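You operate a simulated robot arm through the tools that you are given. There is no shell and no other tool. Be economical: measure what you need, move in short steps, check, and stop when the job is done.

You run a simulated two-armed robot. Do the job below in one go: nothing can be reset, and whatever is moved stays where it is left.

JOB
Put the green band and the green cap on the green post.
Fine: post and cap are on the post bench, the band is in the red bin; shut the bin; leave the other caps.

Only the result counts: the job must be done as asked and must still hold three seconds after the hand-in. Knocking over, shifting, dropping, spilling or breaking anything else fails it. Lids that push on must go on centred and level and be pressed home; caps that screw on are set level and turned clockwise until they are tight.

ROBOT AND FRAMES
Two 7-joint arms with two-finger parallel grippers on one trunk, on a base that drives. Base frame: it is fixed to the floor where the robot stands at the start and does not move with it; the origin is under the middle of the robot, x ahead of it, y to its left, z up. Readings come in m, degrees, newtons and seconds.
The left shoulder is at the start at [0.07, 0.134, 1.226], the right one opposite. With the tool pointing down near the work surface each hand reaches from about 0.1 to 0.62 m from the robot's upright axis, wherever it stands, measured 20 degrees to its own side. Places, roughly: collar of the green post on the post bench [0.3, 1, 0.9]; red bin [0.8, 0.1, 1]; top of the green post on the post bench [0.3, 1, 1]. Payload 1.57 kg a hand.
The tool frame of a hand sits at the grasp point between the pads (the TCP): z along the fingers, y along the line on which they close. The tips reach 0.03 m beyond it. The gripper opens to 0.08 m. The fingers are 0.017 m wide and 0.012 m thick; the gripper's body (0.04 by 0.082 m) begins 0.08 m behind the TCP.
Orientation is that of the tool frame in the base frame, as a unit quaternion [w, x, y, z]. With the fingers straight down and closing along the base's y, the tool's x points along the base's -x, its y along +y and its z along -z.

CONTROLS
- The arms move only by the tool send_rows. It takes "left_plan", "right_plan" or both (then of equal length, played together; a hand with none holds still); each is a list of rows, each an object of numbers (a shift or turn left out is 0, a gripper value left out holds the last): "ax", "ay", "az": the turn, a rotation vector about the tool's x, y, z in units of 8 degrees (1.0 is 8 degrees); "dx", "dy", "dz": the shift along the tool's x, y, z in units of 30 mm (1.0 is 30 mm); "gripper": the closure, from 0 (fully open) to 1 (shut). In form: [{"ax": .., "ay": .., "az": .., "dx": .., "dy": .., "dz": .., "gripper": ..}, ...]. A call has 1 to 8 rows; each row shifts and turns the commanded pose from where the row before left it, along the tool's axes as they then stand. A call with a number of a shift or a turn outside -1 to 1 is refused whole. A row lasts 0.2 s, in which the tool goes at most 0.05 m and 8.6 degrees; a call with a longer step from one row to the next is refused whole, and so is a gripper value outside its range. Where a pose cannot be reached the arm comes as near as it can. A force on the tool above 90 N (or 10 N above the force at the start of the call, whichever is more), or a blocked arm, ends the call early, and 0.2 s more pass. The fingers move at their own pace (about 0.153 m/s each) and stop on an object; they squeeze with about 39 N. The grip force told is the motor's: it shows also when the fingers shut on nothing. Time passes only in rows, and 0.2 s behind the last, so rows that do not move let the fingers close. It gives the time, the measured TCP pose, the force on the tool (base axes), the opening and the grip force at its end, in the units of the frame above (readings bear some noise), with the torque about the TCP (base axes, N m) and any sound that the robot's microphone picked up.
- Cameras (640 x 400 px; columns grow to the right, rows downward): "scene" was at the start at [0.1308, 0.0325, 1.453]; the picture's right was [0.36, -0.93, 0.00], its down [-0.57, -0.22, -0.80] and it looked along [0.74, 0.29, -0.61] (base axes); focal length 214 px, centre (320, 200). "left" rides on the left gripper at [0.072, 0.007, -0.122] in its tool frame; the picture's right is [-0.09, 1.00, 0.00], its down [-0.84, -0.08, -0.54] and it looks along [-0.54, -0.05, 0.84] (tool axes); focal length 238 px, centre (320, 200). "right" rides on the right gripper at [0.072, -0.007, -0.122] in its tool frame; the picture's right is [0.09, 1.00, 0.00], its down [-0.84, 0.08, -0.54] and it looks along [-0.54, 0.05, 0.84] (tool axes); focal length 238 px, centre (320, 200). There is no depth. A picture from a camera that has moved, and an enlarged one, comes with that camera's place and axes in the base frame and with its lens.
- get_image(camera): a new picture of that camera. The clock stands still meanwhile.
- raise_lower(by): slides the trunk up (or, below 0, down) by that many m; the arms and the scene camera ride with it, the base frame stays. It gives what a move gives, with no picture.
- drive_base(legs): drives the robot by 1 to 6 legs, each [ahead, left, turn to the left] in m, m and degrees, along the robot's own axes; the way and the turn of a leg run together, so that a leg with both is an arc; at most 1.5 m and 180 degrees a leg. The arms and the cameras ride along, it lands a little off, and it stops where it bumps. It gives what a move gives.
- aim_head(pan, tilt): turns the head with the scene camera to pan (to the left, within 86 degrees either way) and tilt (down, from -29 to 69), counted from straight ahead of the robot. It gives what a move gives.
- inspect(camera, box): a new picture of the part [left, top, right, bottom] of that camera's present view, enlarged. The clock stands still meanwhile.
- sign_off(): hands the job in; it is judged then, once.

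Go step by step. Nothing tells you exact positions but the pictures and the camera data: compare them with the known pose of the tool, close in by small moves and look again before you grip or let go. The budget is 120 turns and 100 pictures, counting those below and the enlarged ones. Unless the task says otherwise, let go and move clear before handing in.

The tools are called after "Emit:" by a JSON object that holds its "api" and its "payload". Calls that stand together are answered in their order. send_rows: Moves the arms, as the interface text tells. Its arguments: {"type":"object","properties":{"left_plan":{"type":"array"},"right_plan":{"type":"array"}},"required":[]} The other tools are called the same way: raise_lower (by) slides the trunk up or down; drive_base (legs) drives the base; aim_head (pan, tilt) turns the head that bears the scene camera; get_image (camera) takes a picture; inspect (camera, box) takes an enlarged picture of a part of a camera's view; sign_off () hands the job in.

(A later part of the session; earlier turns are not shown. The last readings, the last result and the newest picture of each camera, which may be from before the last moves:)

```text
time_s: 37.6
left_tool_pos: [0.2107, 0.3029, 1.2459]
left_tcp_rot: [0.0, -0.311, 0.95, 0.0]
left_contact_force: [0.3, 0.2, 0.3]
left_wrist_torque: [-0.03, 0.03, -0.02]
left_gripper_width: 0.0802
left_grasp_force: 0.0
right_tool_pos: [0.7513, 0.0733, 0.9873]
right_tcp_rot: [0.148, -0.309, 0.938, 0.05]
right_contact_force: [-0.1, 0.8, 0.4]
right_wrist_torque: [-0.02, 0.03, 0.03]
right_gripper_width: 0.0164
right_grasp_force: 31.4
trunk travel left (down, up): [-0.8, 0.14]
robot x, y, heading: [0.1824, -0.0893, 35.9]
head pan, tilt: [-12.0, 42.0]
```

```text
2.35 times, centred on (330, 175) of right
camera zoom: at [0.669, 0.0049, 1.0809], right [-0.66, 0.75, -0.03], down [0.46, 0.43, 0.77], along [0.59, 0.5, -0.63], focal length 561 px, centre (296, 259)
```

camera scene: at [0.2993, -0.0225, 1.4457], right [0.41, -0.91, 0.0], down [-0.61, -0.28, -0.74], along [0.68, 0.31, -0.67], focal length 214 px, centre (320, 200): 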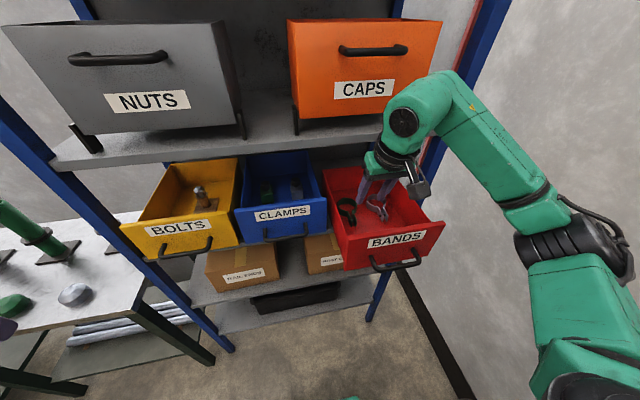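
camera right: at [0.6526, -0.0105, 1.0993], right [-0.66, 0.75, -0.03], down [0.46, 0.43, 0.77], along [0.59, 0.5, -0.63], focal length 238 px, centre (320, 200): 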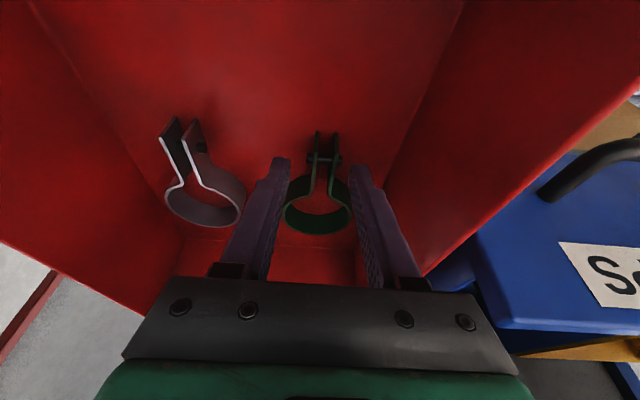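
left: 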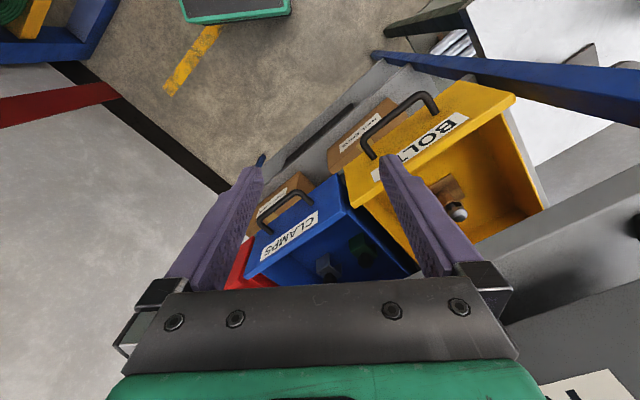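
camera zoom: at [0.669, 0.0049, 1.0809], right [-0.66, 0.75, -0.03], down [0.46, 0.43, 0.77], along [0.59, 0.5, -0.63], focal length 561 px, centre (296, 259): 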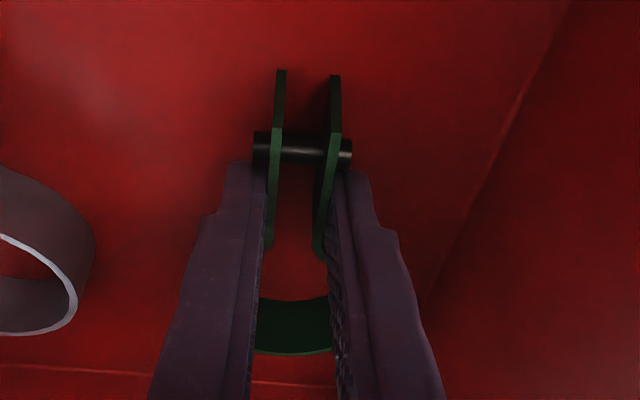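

The ears are held (16.4 mm, 31 N). I'll lift back along the fingers and check that the band comes along.

Emit:
{"api": "send_rows", "payload": {"right_plan": [{"dz": -0.6}, {"dz": -0.8}, {"dz": -1}, {"dz": -1}, {"dz": -1}, {"dx": 0.5, "dz": -0.6}]}}

Emit:
{"api": "get_image", "payload": {"camera": "right"}}

Emit:
{"api": "get_image", "payload": {"camera": "scene"}}

```text
time_s: 39.0
left_tool_pos: [0.21, 0.3025, 1.247]
left_tcp_rot: [0.0, -0.312, 0.95, 0.0]
left_contact_force: [-0.2, -0.1, 0.3]
left_wrist_torque: [0.0, -0.01, -0.01]
left_gripper_width: 0.0802
left_grasp_force: 0.1
right_tool_pos: [0.7011, 0.037, 1.1267]
right_tcp_rot: [0.15, -0.308, 0.938, 0.05]
right_contact_force: [0.2, -0.9, -0.5]
right_wrist_torque: [-0.02, 0.02, 0.0]
right_gripper_width: 0.0162
right_grasp_force: 31.8
trunk travel left (down, up): [-0.8, 0.14]
robot x, y, heading: [0.1852, -0.0886, 36.3]
head pan, tilt: [-12.0, 42.0]
```

```text
67 pictures are left
camera right: at [0.6189, -0.0316, 1.2209], right [-0.66, 0.75, -0.03], down [0.46, 0.43, 0.78], along [0.59, 0.5, -0.63], focal length 238 px, centre (320, 200)
```

right: 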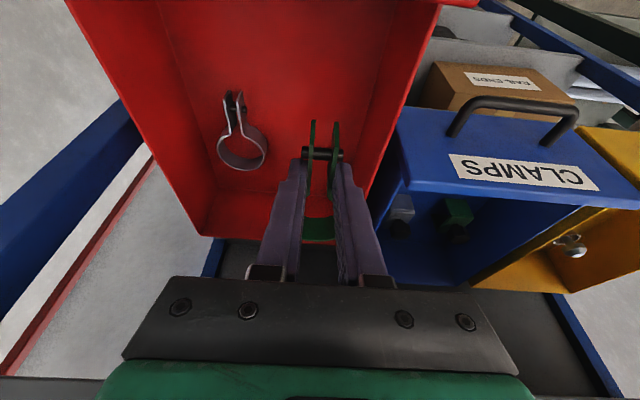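

```text
66 pictures are left
camera scene: at [0.2972, -0.0253, 1.4461], right [0.41, -0.91, 0.0], down [-0.61, -0.28, -0.74], along [0.68, 0.31, -0.67], focal length 214 px, centre (320, 200)
```

scene: 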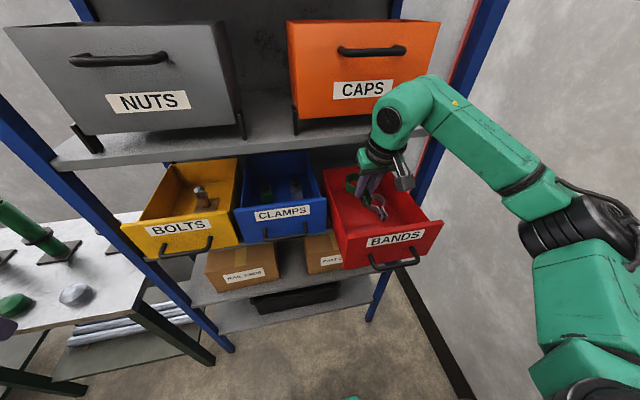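

The band is lifted cleanly. I'll draw the right hand back out over the lip and to the right, then slide the robot right so the empty left hand can push the bin shut.

Emit:
{"api": "send_rows", "payload": {"right_plan": [{"dx": 0.85, "dz": -0.45, "dy": -0.2}, {"dx": 0.85, "dz": -0.45, "dy": -0.3}, {"dx": 0.85, "dz": -0.45, "dy": -0.5}, {"dx": 0.85, "dz": -0.45, "dy": -0.6}, {"dx": 0.85, "dz": -0.45, "dy": -0.7}, {"dx": 0.85, "dz": -0.45, "dy": -0.7}]}}

Emit:
{"api": "drive_base", "payload": {"legs": [[0, -0.17, 0.5]]}}

Emit:
{"api": "get_image", "payload": {"camera": "scene"}}

Emit:
{"api": "get_image", "payload": {"camera": "left"}}

```text
time_s: 40.4
left_tool_pos: [0.2087, 0.3017, 1.2482]
left_tcp_rot: [0.002, -0.312, 0.95, 0.001]
left_contact_force: [0.0, -0.2, 0.4]
left_wrist_torque: [0.01, 0.0, 0.0]
left_gripper_width: 0.0802
left_grasp_force: 0.0
right_tool_pos: [0.6162, -0.1383, 1.1564]
right_tcp_rot: [0.15, -0.308, 0.938, 0.05]
right_contact_force: [0.2, -0.1, -0.4]
right_wrist_torque: [-0.02, 0.0, 0.02]
right_gripper_width: 0.0161
right_grasp_force: 31.5
trunk travel left (down, up): [-0.8, 0.14]
robot x, y, heading: [0.1806, -0.0908, 36.4]
head pan, tilt: [-12.0, 42.0]
```

```text
time_s: 41.9
left_tool_pos: [0.3085, 0.1659, 1.2446]
left_tcp_rot: [0.001, -0.317, 0.949, -0.001]
left_contact_force: [1.3, -0.1, 0.3]
left_wrist_torque: [-0.04, 0.0, 0.01]
left_gripper_width: 0.0802
left_grasp_force: 0.1
right_tool_pos: [0.7238, -0.2707, 1.1561]
right_tcp_rot: [0.148, -0.313, 0.937, 0.049]
right_contact_force: [0.1, -0.3, -1.3]
right_wrist_torque: [-0.05, 0.02, -0.01]
right_gripper_width: 0.016
right_grasp_force: 31.9
trunk travel left (down, up): [-0.8, 0.14]
robot x, y, heading: [0.2882, -0.2294, 37.1]
head pan, tilt: [-12.0, 42.0]
```

```text
65 pictures are left
camera scene: at [0.3998, -0.1611, 1.446], right [0.42, -0.91, 0.0], down [-0.61, -0.28, -0.74], along [0.68, 0.31, -0.67], focal length 214 px, centre (320, 200)
```

scene: 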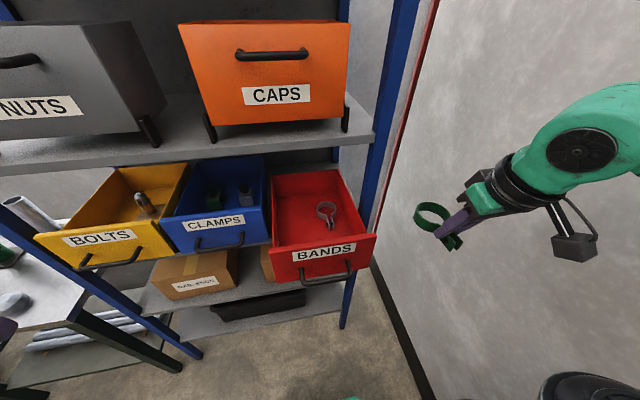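

```text
64 pictures are left
camera left: at [0.2472, 0.1277, 1.3684], right [-0.52, 0.85, 0.0], down [0.71, 0.44, 0.54], along [0.46, 0.28, -0.84], focal length 238 px, centre (320, 200)
```

left: 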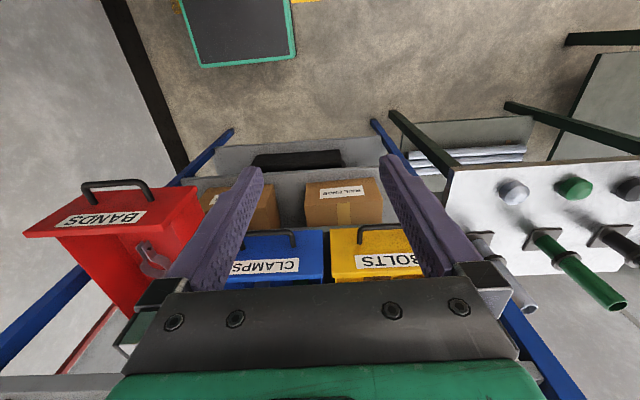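

The band is safe in the right hand and the bin front is clear. I'll close the left fingers and bring that hand sideways in front of the bin, tilting it forward.

Emit:
{"api": "send_rows", "payload": {"left_plan": [{"dy": -1, "gripper": 1}, {"dy": -1}, {"dy": -1}, {"dy": -1}, {"dy": -1}, {"dy": -1}, {"dy": -1}, {"dy": -1}]}}

Emit:
{"api": "send_rows", "payload": {"left_plan": [{"dy": -1}, {"dy": -1}, {"dy": -1}, {"dy": -1}, {"dy": -0.6}, {"ay": -1}, {"ay": -1}, {"ay": -1}]}}

Emit:
{"api": "get_image", "payload": {"camera": "scene"}}

Emit:
{"api": "get_image", "payload": {"camera": "left"}}

```text
time_s: 43.7
left_tool_pos: [0.4585, -0.0188, 1.2435]
left_tcp_rot: [-0.011, -0.332, 0.943, -0.011]
left_contact_force: [-0.6, -0.6, -0.5]
left_wrist_torque: [-0.02, 0.01, 0.03]
left_gripper_width: 0.0
left_grasp_force: 21.1
right_tool_pos: [0.7258, -0.2732, 1.1566]
right_tcp_rot: [0.148, -0.312, 0.937, 0.051]
right_contact_force: [0.0, 0.2, -1.7]
right_wrist_torque: [-0.02, 0.04, 0.0]
right_gripper_width: 0.0158
right_grasp_force: 31.7
trunk travel left (down, up): [-0.8, 0.14]
robot x, y, heading: [0.2879, -0.2295, 37.0]
head pan, tilt: [-12.0, 42.0]
```

```text
time_s: 45.4
left_tool_pos: [0.4746, -0.0127, 1.2205]
left_tcp_rot: [0.082, -0.39, 0.916, 0.044]
left_contact_force: [0.1, -1.7, 1.6]
left_wrist_torque: [0.13, -0.06, -0.01]
left_gripper_width: 0.0
left_grasp_force: 21.2
left hand out of reach, approached as far as the arm can: row 2, 3, 4, 5
right_tool_pos: [0.7241, -0.2746, 1.1556]
right_tcp_rot: [0.147, -0.313, 0.937, 0.051]
right_contact_force: [0.3, -0.5, -2.3]
right_wrist_torque: [-0.08, 0.0, 0.01]
right_gripper_width: 0.016
right_grasp_force: 31.8
trunk travel left (down, up): [-0.8, 0.14]
robot x, y, heading: [0.2874, -0.2306, 36.7]
head pan, tilt: [-12.0, 42.0]
stopped in row 8 (left hand): the arm was blocked; the commanded pose is now the measured one
```

```text
63 pictures are left
camera scene: at [0.393, -0.1609, 1.4358], right [0.5, -0.87, 0.0], down [-0.66, -0.38, -0.65], along [0.57, 0.33, -0.76], focal length 214 px, centre (320, 200)
```

scene: 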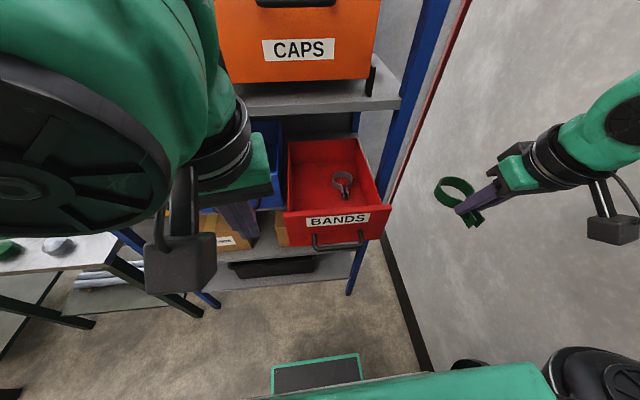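

```text
62 pictures are left
camera left: at [0.4061, -0.0766, 1.3277], right [-0.66, 0.75, 0.03], down [0.56, 0.46, 0.69], along [0.5, 0.47, -0.73], focal length 238 px, centre (320, 200)
```

left: 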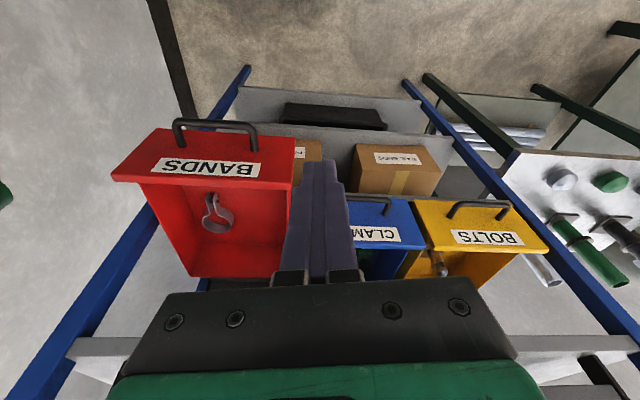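

The left arm brushed the head because it can't cross that far; the bin is untouched. I'll take the hand forward a little from the head, straighten it, and slide the base 7 cm right so it faces the left part of the bin front.

Emit:
{"api": "send_rows", "payload": {"left_plan": [{"dz": 0.5, "az": 0.4}, {"dz": 1, "az": 0.4}, {"dz": 1, "az": 0.4}, {"dz": 1, "ay": -0.5}, {"dz": 0.8, "ay": -0.5}]}}

Emit:
{"api": "drive_base", "payload": {"legs": [[0, -0.075, 0]]}}

Emit:
{"api": "get_image", "payload": {"camera": "left"}}

Emit:
{"api": "get_image", "payload": {"camera": "scene"}}

```text
time_s: 46.6
left_tool_pos: [0.4882, 0.0004, 1.1456]
left_tcp_rot: [0.097, -0.306, 0.945, 0.057]
left_contact_force: [0.4, 0.4, 0.0]
left_wrist_torque: [-0.01, 0.01, 0.01]
left_gripper_width: 0.0
left_grasp_force: 21.0
left hand out of reach, approached as far as the arm can: row 4, 5
right_tool_pos: [0.7242, -0.273, 1.1577]
right_tcp_rot: [0.149, -0.312, 0.937, 0.051]
right_contact_force: [-0.4, -0.2, -1.6]
right_wrist_torque: [-0.01, -0.01, -0.03]
right_gripper_width: 0.0158
right_grasp_force: 31.5
trunk travel left (down, up): [-0.8, 0.14]
robot x, y, heading: [0.2846, -0.2309, 36.7]
head pan, tilt: [-12.0, 42.0]
```

```text
time_s: 47.7
left_tool_pos: [0.5186, -0.0396, 1.1445]
left_tcp_rot: [0.099, -0.309, 0.945, 0.047]
left_contact_force: [0.4, 0.4, -0.3]
left_wrist_torque: [-0.03, -0.01, 0.01]
left_gripper_width: 0.0001
left_grasp_force: 21.6
right_tool_pos: [0.7551, -0.313, 1.1619]
right_tcp_rot: [0.15, -0.315, 0.936, 0.042]
right_contact_force: [-0.3, -0.1, -1.2]
right_wrist_torque: [-0.01, 0.02, 0.03]
right_gripper_width: 0.0163
right_grasp_force: 31.3
trunk travel left (down, up): [-0.8, 0.14]
robot x, y, heading: [0.3276, -0.2876, 36.8]
head pan, tilt: [-12.0, 42.0]
stopped in leg 1: the robot was blocked; the commanded pose is now the measured one
```

```text
61 pictures are left
camera left: at [0.4381, -0.0943, 1.2483], right [-0.52, 0.85, 0.05], down [0.62, 0.34, 0.71], along [0.59, 0.4, -0.7], focal length 238 px, centre (320, 200)
```

left: 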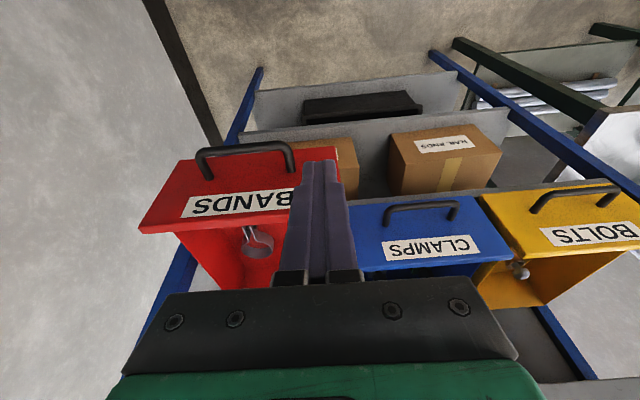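

```text
60 pictures are left
camera scene: at [0.4293, -0.2001, 1.4464], right [0.42, -0.91, 0.02], down [-0.6, -0.29, -0.75], along [0.68, 0.3, -0.67], focal length 214 px, centre (320, 200)
```

scene: 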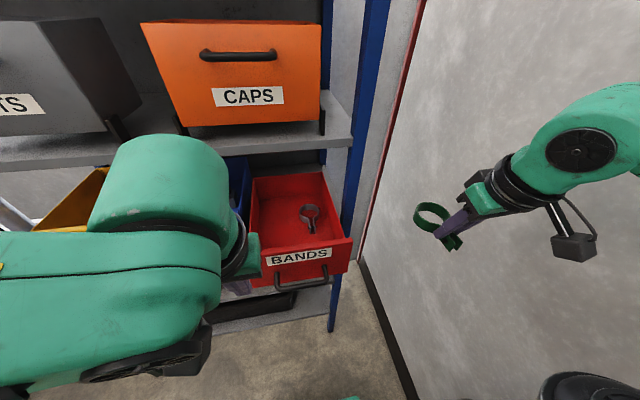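

A wall beside the right elbow stopped the slide, so I'll ease off 1 cm. The left hand still needs about 4 cm right and 9 cm down to face the bin front above the handle.

Emit:
{"api": "drive_base", "payload": {"legs": [[0, 0.012, 0]]}}

Emit:
{"api": "send_rows", "payload": {"left_plan": [{"dz": 0.8, "dx": -0.16, "dy": -0.4}, {"dz": 0.8, "dx": -0.16, "dy": -0.4}, {"dz": 0.8, "dx": -0.16, "dy": -0.4}, {"dz": 0.8, "dx": -0.16, "dy": -0.4}, {"ay": -0.8}, {"ay": -0.8}]}}

Emit:
{"api": "get_image", "payload": {"camera": "left"}}

```text
time_s: 48.5
left_tool_pos: [0.52, -0.0382, 1.1448]
left_tcp_rot: [0.097, -0.307, 0.945, 0.053]
left_contact_force: [-0.1, -0.6, -0.6]
left_wrist_torque: [-0.01, -0.02, 0.0]
left_gripper_width: 0.0001
left_grasp_force: 21.4
right_tool_pos: [0.7554, -0.3114, 1.1587]
right_tcp_rot: [0.149, -0.315, 0.936, 0.047]
right_contact_force: [0.1, -0.3, -1.2]
right_wrist_torque: [-0.03, -0.02, 0.01]
right_gripper_width: 0.0162
right_grasp_force: 31.6
trunk travel left (down, up): [-0.8, 0.14]
robot x, y, heading: [0.3201, -0.2787, 36.9]
head pan, tilt: [-12.0, 42.0]
```

```text
time_s: 49.9
left_tool_pos: [0.5741, -0.0398, 1.0561]
left_tcp_rot: [0.149, -0.308, 0.937, 0.069]
left_contact_force: [-0.6, 0.2, 1.1]
left_wrist_torque: [0.0, -0.01, 0.01]
left_gripper_width: 0.0
left_grasp_force: 20.9
left hand out of reach, approached as far as the arm can: row 4, 5, 6
right_tool_pos: [0.7543, -0.3124, 1.1597]
right_tcp_rot: [0.148, -0.314, 0.937, 0.046]
right_contact_force: [-0.2, 0.0, -0.8]
right_wrist_torque: [0.02, 0.01, 0.02]
right_gripper_width: 0.0162
right_grasp_force: 31.4
trunk travel left (down, up): [-0.8, 0.14]
robot x, y, heading: [0.3232, -0.2783, 36.9]
head pan, tilt: [-12.0, 42.0]
```

```text
59 pictures are left
camera left: at [0.4862, -0.1021, 1.1482], right [-0.52, 0.85, 0.07], down [0.56, 0.28, 0.78], along [0.64, 0.45, -0.62], focal length 238 px, centre (320, 200)
```

left: 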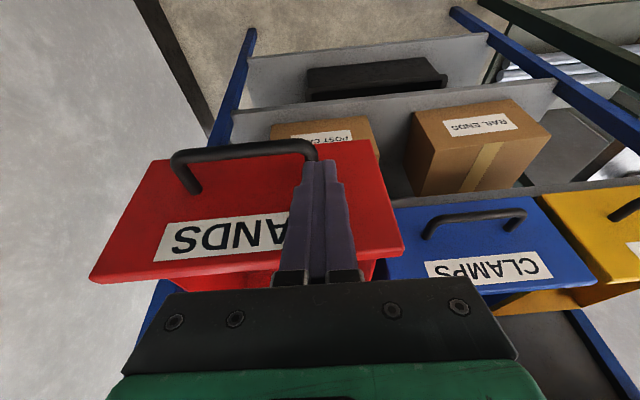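

The left fingertips are just in front of the bin face, above the handle, with a forward tilt. I'll push straight forward and watch the force.

Emit:
{"api": "send_rows", "payload": {"left_plan": [{"dx": -0.7, "dz": 0.24}, {"dx": -0.7, "dz": 0.24}, {"dx": -0.7, "dz": 0.24}, {"dx": -0.7, "dz": 0.24}, {"dx": -0.7, "dz": 0.24}]}}

Emit:
{"api": "get_image", "payload": {"camera": "left"}}

Emit:
{"api": "get_image", "payload": {"camera": "scene"}}

```text
time_s: 51.1
left_tool_pos: [0.6482, 0.0379, 1.0562]
left_tcp_rot: [0.15, -0.307, 0.937, 0.068]
left_contact_force: [-0.1, 1.2, -0.1]
left_wrist_torque: [0.02, -0.02, -0.02]
left_gripper_width: 0.0
left_grasp_force: 21.0
left hand out of reach, approached as far as the arm can: row 3, 4, 5
right_tool_pos: [0.7548, -0.313, 1.1582]
right_tcp_rot: [0.149, -0.314, 0.936, 0.046]
right_contact_force: [0.5, 0.1, -1.2]
right_wrist_torque: [-0.04, 0.02, 0.01]
right_gripper_width: 0.0162
right_grasp_force: 31.7
trunk travel left (down, up): [-0.8, 0.14]
robot x, y, heading: [0.3218, -0.279, 37.1]
head pan, tilt: [-12.0, 42.0]
```

```text
58 pictures are left
camera left: at [0.5597, -0.0231, 1.1499], right [-0.52, 0.85, 0.07], down [0.56, 0.28, 0.78], along [0.64, 0.44, -0.62], focal length 238 px, centre (320, 200)
```

left: 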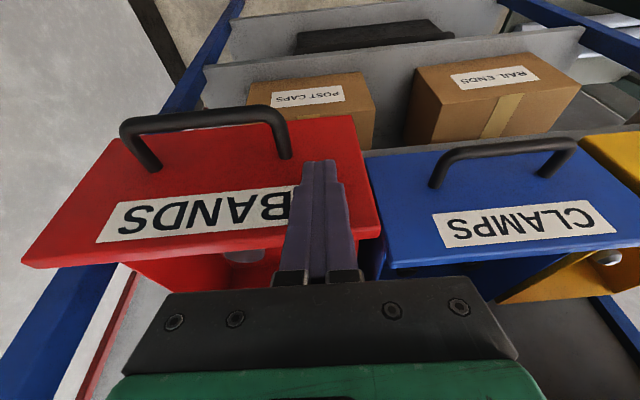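

```text
57 pictures are left
camera scene: at [0.4312, -0.2011, 1.4459], right [0.42, -0.91, 0.01], down [-0.6, -0.29, -0.74], along [0.68, 0.31, -0.67], focal length 214 px, centre (320, 200)
```

scene: 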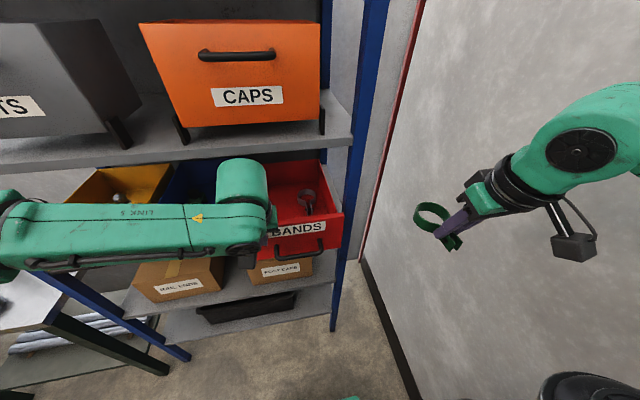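

The bin is moving in under the push. I'll continue forward while holding the sideways position.

Emit:
{"api": "send_rows", "payload": {"left_plan": [{"dx": -0.6, "dz": 0.2, "dy": -0.2}, {"dx": -0.6, "dz": 0.2, "dy": -0.2}, {"dx": -0.6, "dz": 0.2, "dy": -0.1}, {"dx": -0.6, "dz": 0.2, "dy": -0.1}]}}

Emit:
{"api": "get_image", "payload": {"camera": "left"}}

Emit:
{"api": "get_image", "payload": {"camera": "scene"}}

```text
time_s: 52.1
left_tool_pos: [0.6754, 0.0903, 1.0654]
left_tcp_rot: [0.15, -0.308, 0.937, 0.07]
left_contact_force: [-0.8, 0.0, 0.6]
left_wrist_torque: [-0.02, 0.04, 0.02]
left_gripper_width: 0.0001
left_grasp_force: 21.2
left hand out of reach, approached as far as the arm can: row 1, 2, 3, 4
right_tool_pos: [0.7555, -0.312, 1.1589]
right_tcp_rot: [0.149, -0.314, 0.936, 0.046]
right_contact_force: [0.0, -0.1, -0.8]
right_wrist_torque: [0.0, 0.0, 0.0]
right_gripper_width: 0.0163
right_grasp_force: 31.3
trunk travel left (down, up): [-0.8, 0.14]
robot x, y, heading: [0.323, -0.2779, 37.0]
head pan, tilt: [-12.0, 42.0]
```

```text
56 pictures are left
camera left: at [0.5868, 0.0284, 1.1585], right [-0.52, 0.85, 0.07], down [0.56, 0.28, 0.78], along [0.64, 0.45, -0.62], focal length 238 px, centre (320, 200)
```

left: 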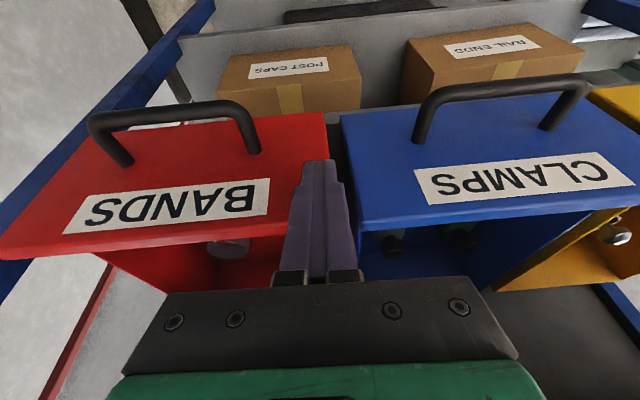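

```text
55 pictures are left
camera scene: at [0.4311, -0.2011, 1.4459], right [0.42, -0.91, 0.01], down [-0.6, -0.29, -0.74], along [0.68, 0.31, -0.67], focal length 214 px, centre (320, 200)
```

scene: 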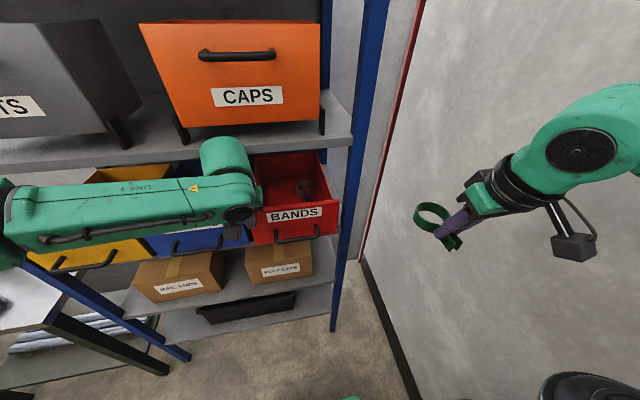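

The hand drifted left to the gap between red and blue. I'll enlarge to see how far the red bin still stands out.

Emit:
{"api": "inspect", "payload": {"camera": "left", "box": [120, 80, 520, 300]}}

Emit:
{"api": "inspect", "payload": {"camera": "scene", "box": [130, 130, 360, 280]}}

```text
1.60 times, centred on (320, 190) of left
camera zoom: at [0.5868, 0.0284, 1.1585], right [-0.52, 0.85, 0.07], down [0.56, 0.28, 0.78], along [0.64, 0.45, -0.62], focal length 381 px, centre (320, 216)
```

zoom: 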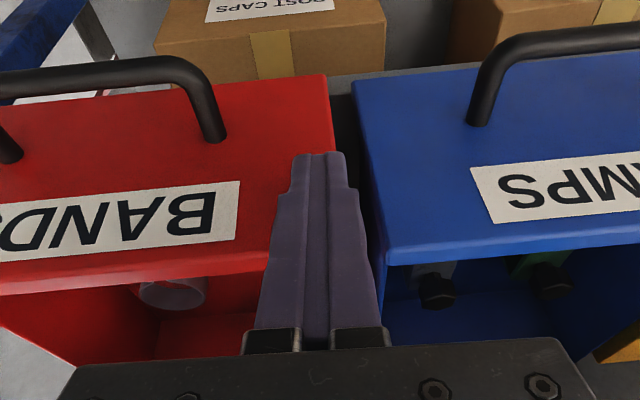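

```text
2.67 times, centred on (245, 205) of scene
camera zoom: at [0.4311, -0.2011, 1.4459], right [0.42, -0.91, 0.01], down [-0.6, -0.29, -0.74], along [0.68, 0.31, -0.67], focal length 572 px, centre (520, 187)
```

zoom: 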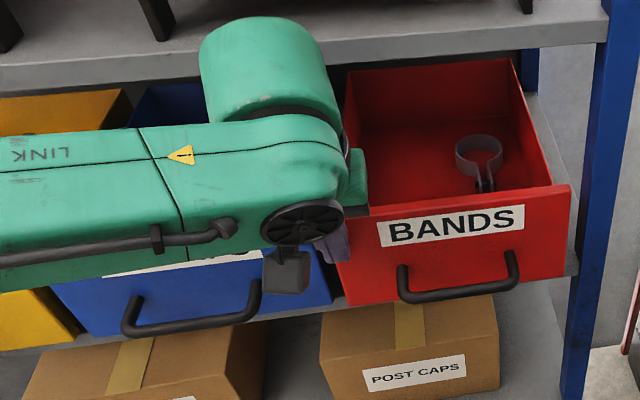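

The red bin still stands out about 1–2 cm. I'll back the left hand off and try to get it further right with the wrist yawed.

Emit:
{"api": "send_rows", "payload": {"left_plan": [{"dx": 0.8, "dz": -0.3}, {"dx": 0.8, "dz": -0.3}, {"az": 1}, {"az": 1}, {"dy": -0.7}, {"dy": -0.7}, {"dy": -0.7}]}}

Emit:
{"api": "get_image", "payload": {"camera": "left"}}

```text
time_s: 53.7
left_tool_pos: [0.6326, 0.0142, 1.0642]
left_tcp_rot: [0.139, -0.173, 0.971, 0.088]
left_contact_force: [0.2, 0.6, -0.6]
left_wrist_torque: [-0.03, 0.01, 0.01]
left_gripper_width: 0.0
left_grasp_force: 21.2
left hand out of reach, approached as far as the arm can: row 6, 7
right_tool_pos: [0.7553, -0.3111, 1.1594]
right_tcp_rot: [0.149, -0.314, 0.936, 0.047]
right_contact_force: [0.2, -0.5, -1.1]
right_wrist_torque: [-0.01, 0.01, -0.03]
right_gripper_width: 0.0163
right_grasp_force: 31.4
trunk travel left (down, up): [-0.8, 0.14]
robot x, y, heading: [0.3236, -0.2805, 36.9]
head pan, tilt: [-12.0, 42.0]
```

```text
52 pictures are left
camera left: at [0.5365, -0.0288, 1.1599], right [-0.28, 0.95, 0.15], down [0.65, 0.07, 0.75], along [0.71, 0.31, -0.64], focal length 238 px, centre (320, 200)
```

left: 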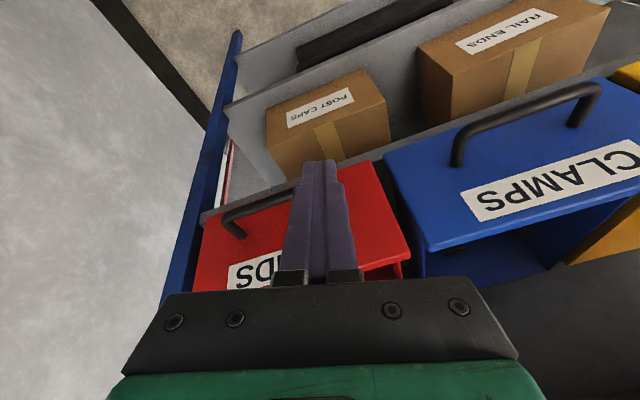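

The yawed hand is now at v=-0.37, facing the red bin front. I'll push forward again.

Emit:
{"api": "send_rows", "payload": {"left_plan": [{"dx": -0.6, "dz": 0.2, "dy": 0.1}, {"dx": -0.6, "dz": 0.2, "dy": 0.1}, {"dx": -0.6, "dz": 0.2, "dy": 0.1}, {"dx": -0.6, "dz": 0.2, "dy": 0.1}, {"dx": -0.6, "dz": 0.2, "dy": 0.1}]}}

Emit:
{"api": "inspect", "payload": {"camera": "left", "box": [120, 80, 520, 300]}}

```text
time_s: 54.9
left_tool_pos: [0.6755, 0.0868, 1.0712]
left_tcp_rot: [0.139, -0.174, 0.971, 0.09]
left_contact_force: [0.3, -0.8, 0.7]
left_wrist_torque: [0.03, -0.02, -0.05]
left_gripper_width: 0.0003
left_grasp_force: 21.4
left hand out of reach, approached as far as the arm can: row 1, 2, 3, 4, 5
right_tool_pos: [0.7548, -0.311, 1.1583]
right_tcp_rot: [0.148, -0.315, 0.936, 0.046]
right_contact_force: [0.2, -0.2, -1.0]
right_wrist_torque: [0.01, 0.05, -0.01]
right_gripper_width: 0.0161
right_grasp_force: 32.0
trunk travel left (down, up): [-0.8, 0.14]
robot x, y, heading: [0.3213, -0.2781, 37.0]
head pan, tilt: [-12.0, 42.0]
```

```text
1.60 times, centred on (320, 190) of left
camera zoom: at [0.5783, 0.0435, 1.166], right [-0.28, 0.95, 0.15], down [0.65, 0.07, 0.75], along [0.71, 0.31, -0.64], focal length 381 px, centre (320, 216)
```

zoom: 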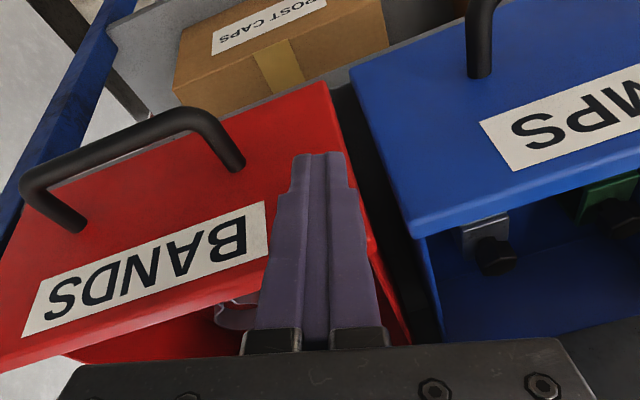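

The arm's reach limit pulls the hand left as it extends. I'll return to the previous spot and push by driving the base gently forward instead.

Emit:
{"api": "send_rows", "payload": {"left_plan": [{"dx": 0.6, "dz": -0.2, "dy": -0.3}, {"dx": 0.6, "dz": -0.2, "dy": -0.5}, {"dx": 0.6, "dz": -0.2, "dy": -0.5}, {"dx": 0.6, "dz": -0.2, "dy": -0.5}, {"dx": 0.3, "dy": -0.5}]}}

Emit:
{"api": "drive_base", "payload": {"legs": [[0.06, 0, 0]]}}

Emit:
{"api": "get_image", "payload": {"camera": "left"}}

```text
time_s: 56.1
left_tool_pos: [0.6178, -0.0027, 1.0598]
left_tcp_rot: [0.139, -0.173, 0.971, 0.088]
left_contact_force: [-0.5, -0.3, 0.5]
left_wrist_torque: [-0.01, -0.01, -0.02]
left_gripper_width: 0.0001
left_grasp_force: 21.4
left hand out of reach, approached as far as the arm can: row 5
right_tool_pos: [0.7545, -0.3103, 1.1596]
right_tcp_rot: [0.148, -0.315, 0.936, 0.046]
right_contact_force: [-0.1, 0.0, -0.9]
right_wrist_torque: [-0.04, 0.04, 0.0]
right_gripper_width: 0.0159
right_grasp_force: 31.9
trunk travel left (down, up): [-0.8, 0.14]
robot x, y, heading: [0.3248, -0.2775, 37.0]
head pan, tilt: [-12.0, 42.0]
```

```text
time_s: 56.9
left_tool_pos: [0.6304, 0.0058, 1.06]
left_tcp_rot: [0.138, -0.172, 0.971, 0.089]
left_contact_force: [0.2, -0.1, 0.1]
left_wrist_torque: [0.01, 0.0, 0.05]
left_gripper_width: 0.0001
left_grasp_force: 22.0
right_tool_pos: [0.7679, -0.3028, 1.1589]
right_tcp_rot: [0.149, -0.314, 0.937, 0.047]
right_contact_force: [-0.2, 0.1, -1.3]
right_wrist_torque: [-0.03, 0.01, 0.0]
right_gripper_width: 0.0159
right_grasp_force: 31.2
trunk travel left (down, up): [-0.8, 0.14]
robot x, y, heading: [0.3344, -0.264, 37.0]
head pan, tilt: [-12.0, 42.0]
stopped in leg 1: the robot was blocked; the commanded pose is now the measured one
```

```text
50 pictures are left
camera left: at [0.5339, -0.0368, 1.1556], right [-0.28, 0.95, 0.15], down [0.65, 0.07, 0.75], along [0.71, 0.31, -0.64], focal length 238 px, centre (320, 200)
```

left: 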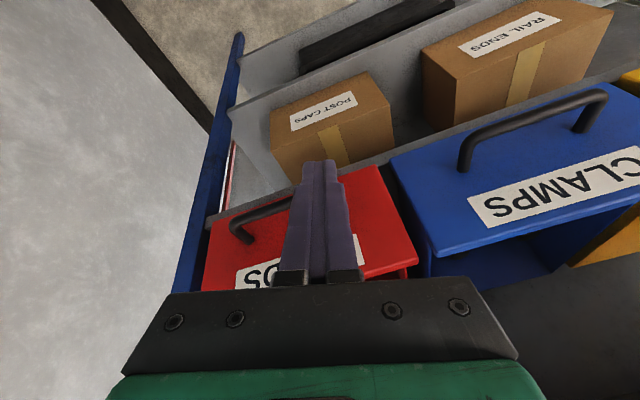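

Something beside the right arm (the wall) blocks the base, so I'll shut the bin later with the right hand once it is free. I'll withdraw the left hand and head toward the post bench.

Emit:
{"api": "send_rows", "payload": {"left_plan": [{"dz": -0.8, "dx": 0.3}, {"dz": -1, "dy": 0.7}, {"dz": -1, "dy": 1}, {"dz": -1, "dy": 1}, {"dz": -1, "dy": 1}, {"dy": 1, "az": -1}, {"dy": 1, "az": -1}, {"dy": 1, "ay": 1}]}}

Emit:
{"api": "drive_base", "payload": {"legs": [[0, 0.25, 0]]}}

Emit:
{"api": "send_rows", "payload": {"left_plan": [{"dy": 1, "ay": 1}, {"dy": 1, "ay": 0.3}, {"dy": 1}, {"dx": 0.5}]}}

Emit:
{"api": "aim_head", "payload": {"pan": 45, "tilt": 32}}

Emit:
{"api": "get_image", "payload": {"camera": "scene"}}

```text
time_s: 58.7
left_tool_pos: [0.5049, 0.1543, 1.2148]
left_tcp_rot: [0.083, -0.311, 0.946, 0.047]
left_contact_force: [0.1, 0.1, 0.7]
left_wrist_torque: [-0.04, -0.02, 0.01]
left_gripper_width: 0.0002
left_grasp_force: 21.5
right_tool_pos: [0.7685, -0.3023, 1.1593]
right_tcp_rot: [0.149, -0.314, 0.937, 0.046]
right_contact_force: [0.0, -0.3, -1.2]
right_wrist_torque: [-0.03, 0.0, 0.01]
right_gripper_width: 0.0162
right_grasp_force: 31.8
trunk travel left (down, up): [-0.8, 0.14]
robot x, y, heading: [0.3369, -0.27, 36.9]
head pan, tilt: [-12.0, 42.0]
```

```text
time_s: 60.5
left_tool_pos: [0.365, 0.3387, 1.2187]
left_tcp_rot: [0.082, -0.312, 0.945, 0.052]
left_contact_force: [0.0, -0.6, 0.0]
left_wrist_torque: [0.01, -0.02, 0.02]
left_gripper_width: 0.0003
left_grasp_force: 21.4
right_tool_pos: [0.6286, -0.1153, 1.1567]
right_tcp_rot: [0.146, -0.315, 0.936, 0.051]
right_contact_force: [0.4, 0.1, -0.8]
right_wrist_torque: [-0.01, 0.03, -0.01]
right_gripper_width: 0.0163
right_grasp_force: 31.4
trunk travel left (down, up): [-0.8, 0.14]
robot x, y, heading: [0.1882, -0.0745, 37.4]
head pan, tilt: [-12.0, 42.0]
```

```text
time_s: 61.5
left_tool_pos: [0.2977, 0.401, 1.2214]
left_tcp_rot: [-0.003, -0.316, 0.949, 0.024]
left_contact_force: [-0.1, -0.1, -0.9]
left_wrist_torque: [-0.03, 0.01, 0.0]
left_gripper_width: 0.0
left_grasp_force: 20.9
right_tool_pos: [0.6249, -0.1149, 1.1566]
right_tcp_rot: [0.148, -0.315, 0.936, 0.052]
right_contact_force: [-0.8, -0.2, -0.4]
right_wrist_torque: [0.0, 0.02, 0.0]
right_gripper_width: 0.0159
right_grasp_force: 31.4
trunk travel left (down, up): [-0.8, 0.14]
robot x, y, heading: [0.1893, -0.0727, 37.3]
head pan, tilt: [-12.0, 42.0]
```

```text
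time_s: 62.7
left_tool_pos: [0.2986, 0.4023, 1.2212]
left_tcp_rot: [-0.004, -0.316, 0.949, 0.023]
left_contact_force: [-0.2, -0.7, -0.4]
left_wrist_torque: [-0.01, 0.0, 0.0]
left_gripper_width: 0.0
left_grasp_force: 21.5
right_tool_pos: [0.6261, -0.1136, 1.1567]
right_tcp_rot: [0.147, -0.315, 0.936, 0.051]
right_contact_force: [-0.2, 0.5, -1.8]
right_wrist_torque: [0.0, 0.03, 0.02]
right_gripper_width: 0.0161
right_grasp_force: 31.5
trunk travel left (down, up): [-0.8, 0.14]
robot x, y, heading: [0.1879, -0.074, 37.4]
head pan, tilt: [45.0, 32.0]
```

```text
49 pictures are left
camera scene: at [0.2405, 0.0459, 1.4611], right [0.99, -0.13, 0.0], down [-0.07, -0.53, -0.85], along [0.11, 0.84, -0.53], focal length 214 px, centre (320, 200)
```

scene: 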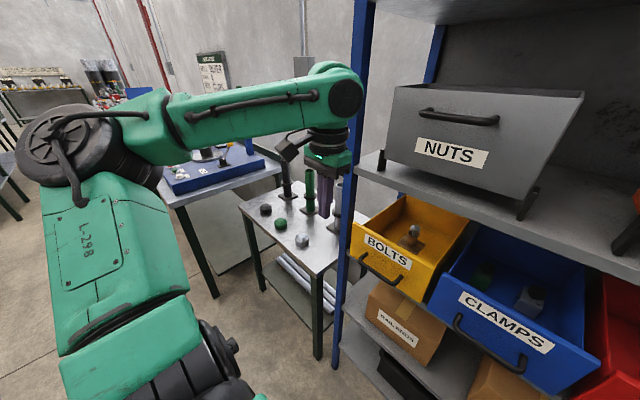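

The way left is open; the post bench is roughly parallel to the rack, with the green cap near [0.16, 0.92]. I'll draw the left hand in and drive left in front of the bench.

Emit:
{"api": "send_rows", "payload": {"left_plan": [{"dx": 1, "az": 0}, {"dx": 1}, {"dx": 1}, {"dx": 1}]}}

Emit:
{"api": "drive_base", "payload": {"legs": [[0, 0.9, 0]]}}

Emit:
{"api": "aim_head", "payload": {"pan": -8, "tilt": 38}}

Emit:
{"api": "get_image", "payload": {"camera": "scene"}}

```text
time_s: 63.7
left_tool_pos: [0.1982, 0.3286, 1.2217]
left_tcp_rot: [-0.004, -0.316, 0.948, 0.022]
left_contact_force: [-0.6, 0.5, 1.1]
left_wrist_torque: [0.02, -0.03, 0.0]
left_gripper_width: 0.0
left_grasp_force: 21.7
right_tool_pos: [0.625, -0.1147, 1.1566]
right_tcp_rot: [0.148, -0.315, 0.936, 0.051]
right_contact_force: [-0.5, 0.2, -1.3]
right_wrist_torque: [0.0, 0.01, -0.02]
right_gripper_width: 0.016
right_grasp_force: 31.6
trunk travel left (down, up): [-0.8, 0.14]
robot x, y, heading: [0.1884, -0.0783, 37.4]
head pan, tilt: [45.0, 32.0]
```

```text
time_s: 68.5
left_tool_pos: [-0.3524, 1.0597, 1.221]
left_tcp_rot: [-0.004, -0.315, 0.949, 0.023]
left_contact_force: [0.6, 0.3, 0.3]
left_wrist_torque: [0.0, -0.01, 0.02]
left_gripper_width: 0.0
left_grasp_force: 21.0
right_tool_pos: [0.0705, 0.6167, 1.156]
right_tcp_rot: [0.147, -0.314, 0.937, 0.051]
right_contact_force: [-0.3, -0.5, -0.9]
right_wrist_torque: [-0.01, 0.02, 0.01]
right_gripper_width: 0.0161
right_grasp_force: 31.8
trunk travel left (down, up): [-0.8, 0.14]
robot x, y, heading: [-0.3643, 0.6535, 37.1]
head pan, tilt: [45.0, 32.0]
```

```text
time_s: 69.8
left_tool_pos: [-0.3531, 1.0614, 1.221]
left_tcp_rot: [-0.003, -0.315, 0.949, 0.022]
left_contact_force: [0.5, 0.5, 0.2]
left_wrist_torque: [-0.01, 0.01, 0.01]
left_gripper_width: 0.0
left_grasp_force: 21.3
right_tool_pos: [0.0716, 0.6167, 1.1566]
right_tcp_rot: [0.147, -0.315, 0.936, 0.051]
right_contact_force: [0.2, 0.2, -1.5]
right_wrist_torque: [-0.03, 0.03, 0.02]
right_gripper_width: 0.0159
right_grasp_force: 31.7
trunk travel left (down, up): [-0.8, 0.14]
robot x, y, heading: [-0.3682, 0.6571, 36.9]
head pan, tilt: [-8.0, 38.0]
```

```text
48 pictures are left
camera scene: at [-0.2521, 0.7304, 1.4519], right [0.49, -0.87, 0.0], down [-0.54, -0.3, -0.79], along [0.69, 0.38, -0.62], focal length 214 px, centre (320, 200)
```

scene: 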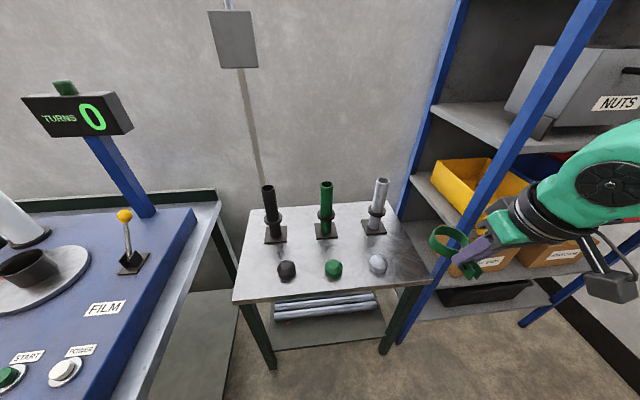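

The bench is square ahead, with a machine table to the left that I must avoid. I put the green post near [0.31, 1.01] (top about 1.03) and the cap near [0.16, 0.90]. I'll drive 0.18 m ahead.

Emit:
{"api": "drive_base", "payload": {"legs": [[0.18, 0, 0]]}}

Emit:
{"api": "aim_head", "payload": {"pan": -8, "tilt": 48}}

Emit:
{"api": "get_image", "payload": {"camera": "scene"}}

Emit:
{"api": "get_image", "payload": {"camera": "right"}}

```text
time_s: 71.3
left_tool_pos: [-0.2108, 1.1682, 1.222]
left_tcp_rot: [-0.002, -0.314, 0.949, 0.024]
left_contact_force: [-0.1, -0.2, -0.5]
left_wrist_torque: [0.03, 0.0, 0.0]
left_gripper_width: 0.0
left_grasp_force: 21.1
right_tool_pos: [0.2122, 0.7243, 1.1576]
right_tcp_rot: [0.149, -0.315, 0.936, 0.052]
right_contact_force: [-0.3, -1.1, -1.0]
right_wrist_torque: [0.02, 0.02, 0.01]
right_gripper_width: 0.0159
right_grasp_force: 31.7
trunk travel left (down, up): [-0.8, 0.14]
robot x, y, heading: [-0.2264, 0.7657, 37.3]
head pan, tilt: [-8.0, 38.0]
```

```text
time_s: 72.0
left_tool_pos: [-0.2075, 1.1719, 1.2215]
left_tcp_rot: [-0.003, -0.313, 0.949, 0.023]
left_contact_force: [-0.5, 0.0, -0.3]
left_wrist_torque: [0.02, 0.0, 0.0]
left_gripper_width: 0.0003
left_grasp_force: 21.0
right_tool_pos: [0.2166, 0.7256, 1.1558]
right_tcp_rot: [0.147, -0.315, 0.936, 0.052]
right_contact_force: [0.3, 0.6, -0.4]
right_wrist_torque: [-0.05, 0.01, -0.01]
right_gripper_width: 0.0161
right_grasp_force: 31.1
trunk travel left (down, up): [-0.8, 0.14]
robot x, y, heading: [-0.2216, 0.7661, 37.3]
head pan, tilt: [-8.0, 48.0]
```

```text
47 pictures are left
camera scene: at [-0.1126, 0.8373, 1.4374], right [0.49, -0.87, 0.0], down [-0.65, -0.36, -0.67], along [0.58, 0.33, -0.74], focal length 214 px, centre (320, 200)
```

scene: 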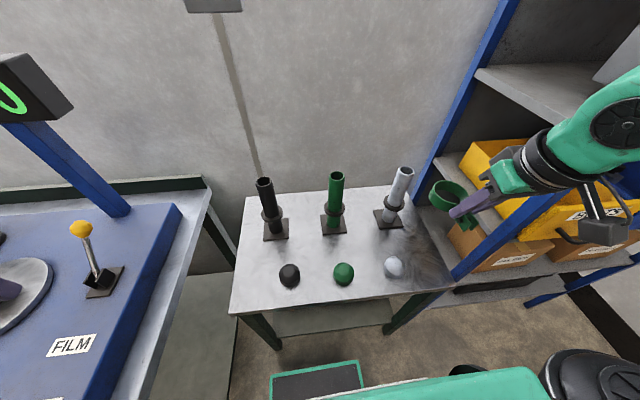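

```text
46 pictures are left
camera right: at [0.1358, 0.6565, 1.2501], right [-0.67, 0.74, -0.03], down [0.46, 0.44, 0.77], along [0.58, 0.51, -0.63], focal length 238 px, centre (320, 200)
```

right: 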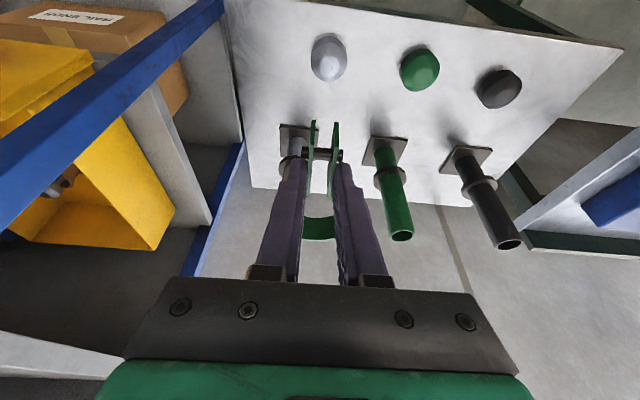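

Both cameras agree: the green post top is at [0.322, 1.027, 1.016] and the collar near z=0.87. The ring's centre is about 46 mm ahead of the TCP and its bottom 33 mm below. I'll hover the ring about 4 cm above the post.

Emit:
{"api": "send_rows", "payload": {"right_plan": [{"dx": -0.78, "dz": 0.5, "dy": 0.74}, {"dx": -0.78, "dz": 0.5, "dy": 0.74}, {"dx": -0.78, "dz": 0.5, "dy": 0.74}, {"dx": -0.78, "dz": 0.5, "dy": 0.74}, {"dx": -0.78, "dz": 0.5, "dy": 0.74}, {"dx": -0.78, "dz": 0.5, "dy": 0.74}, {"dx": -0.78, "dz": 0.5, "dy": 0.74}, {"dx": -0.78, "dz": 0.5, "dy": 0.74}]}}

Emit:
{"api": "get_image", "payload": {"camera": "right"}}

Emit:
{"api": "inspect", "payload": {"camera": "scene", "box": [260, 110, 420, 220]}}

```text
time_s: 73.8
left_tool_pos: [-0.2066, 1.1735, 1.2195]
left_tcp_rot: [-0.004, -0.314, 0.949, 0.022]
left_contact_force: [-0.3, -0.1, 0.5]
left_wrist_torque: [0.03, -0.02, 0.04]
left_gripper_width: 0.0002
left_grasp_force: 21.4
right_tool_pos: [0.2784, 1.0006, 1.0995]
right_tcp_rot: [0.147, -0.314, 0.937, 0.05]
right_contact_force: [-0.1, 0.5, -0.9]
right_wrist_torque: [-0.03, 0.0, -0.03]
right_gripper_width: 0.0159
right_grasp_force: 31.2
trunk travel left (down, up): [-0.8, 0.14]
robot x, y, heading: [-0.2221, 0.7678, 37.0]
head pan, tilt: [-8.0, 48.0]
```

```text
45 pictures are left
camera right: at [0.1987, 0.9299, 1.1934], right [-0.67, 0.74, -0.03], down [0.46, 0.44, 0.77], along [0.58, 0.51, -0.63], focal length 238 px, centre (320, 200)
```

right: 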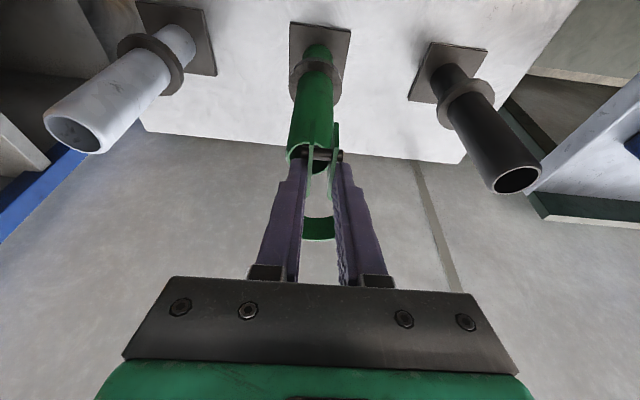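

```text
3.64 times, centred on (340, 165) of scene
camera zoom: at [-0.1127, 0.8394, 1.4373], right [0.49, -0.87, 0.0], down [-0.65, -0.36, -0.67], along [0.58, 0.32, -0.74], focal length 780 px, centre (247, 327)
```

zoom: 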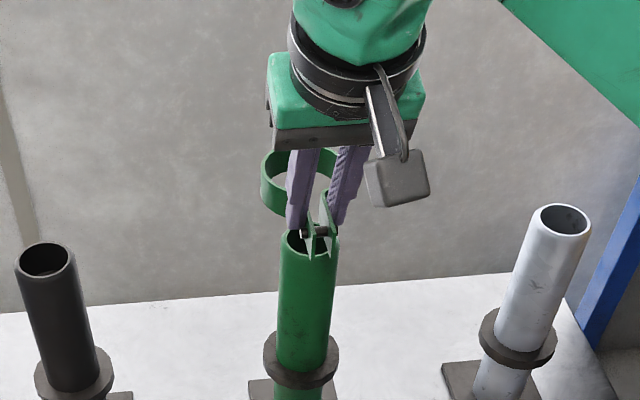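

The ring is nearly over the post; the post looks about 47 mm across and the ring about 50 mm inside, so this is tight. I'll shift the hand 9 mm right and lower to just above the top, then compare again.

Emit:
{"api": "send_rows", "payload": {"right_plan": [{"dx": 0.15, "dz": 0.68, "dy": -0.15}, {"dx": 0.15, "dz": 0.68, "dy": -0.15}, {}]}}

Emit:
{"api": "inspect", "payload": {"camera": "scene", "box": [300, 130, 380, 185]}}

Emit:
{"api": "inspect", "payload": {"camera": "right", "box": [240, 80, 400, 260]}}

```text
time_s: 74.6
left_tool_pos: [-0.2086, 1.171, 1.2212]
left_tcp_rot: [-0.003, -0.314, 0.949, 0.023]
left_contact_force: [-0.3, 0.2, 0.2]
left_wrist_torque: [-0.01, 0.01, 0.01]
left_gripper_width: 0.0
left_grasp_force: 21.7
right_tool_pos: [0.29, 0.9958, 1.0584]
right_tcp_rot: [0.147, -0.314, 0.936, 0.051]
right_contact_force: [0.2, 0.0, -0.9]
right_wrist_torque: [0.0, 0.04, -0.01]
right_gripper_width: 0.016
right_grasp_force: 31.8
trunk travel left (down, up): [-0.8, 0.14]
robot x, y, heading: [-0.2226, 0.7645, 37.2]
head pan, tilt: [-8.0, 48.0]
```

```text
7.27 times, centred on (340, 158) of scene
camera zoom: at [-0.1134, 0.8369, 1.4375], right [0.49, -0.87, 0.0], down [-0.65, -0.36, -0.67], along [0.58, 0.33, -0.74], focal length 1560 px, centre (174, 509)
```

zoom: 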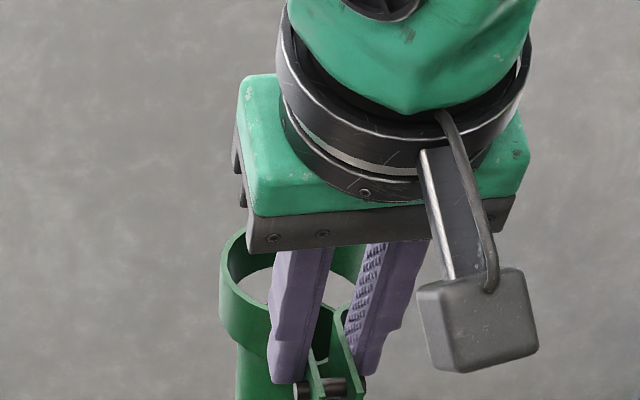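

```text
2.22 times, centred on (320, 170) of right
camera zoom: at [0.2086, 0.9248, 1.153], right [-0.67, 0.74, -0.03], down [0.46, 0.44, 0.77], along [0.58, 0.51, -0.63], focal length 530 px, centre (320, 267)
```

zoom: 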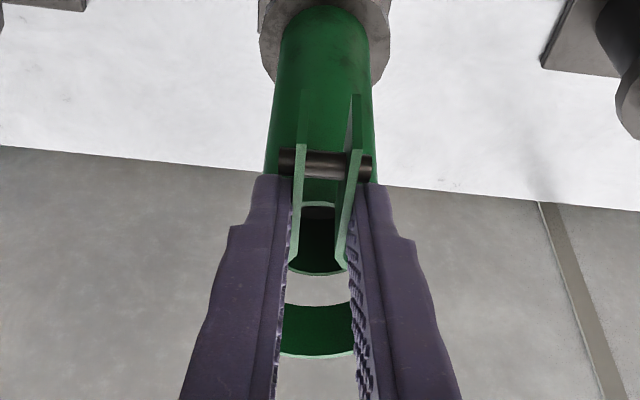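

The right camera shows ring and post aligned within about 2 mm. I'll take one more scene close-up to check the sideways alignment.

Emit:
{"api": "inspect", "payload": {"camera": "scene", "box": [305, 150, 369, 190]}}

```text
10.00 times, centred on (337, 170) of scene
camera zoom: at [-0.1134, 0.8369, 1.4375], right [0.49, -0.87, 0.0], down [-0.65, -0.36, -0.67], along [0.58, 0.33, -0.74], focal length 2145 px, centre (150, 500)
```

zoom: 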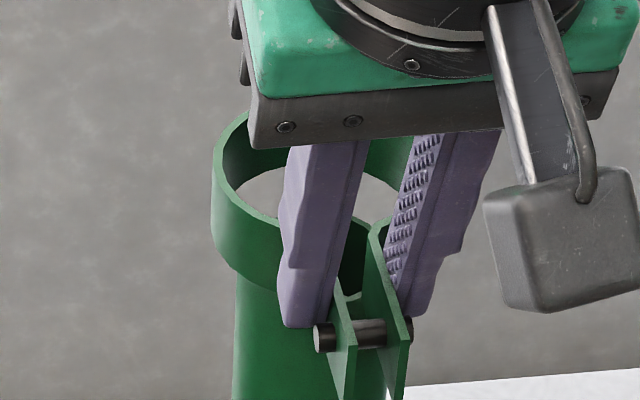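

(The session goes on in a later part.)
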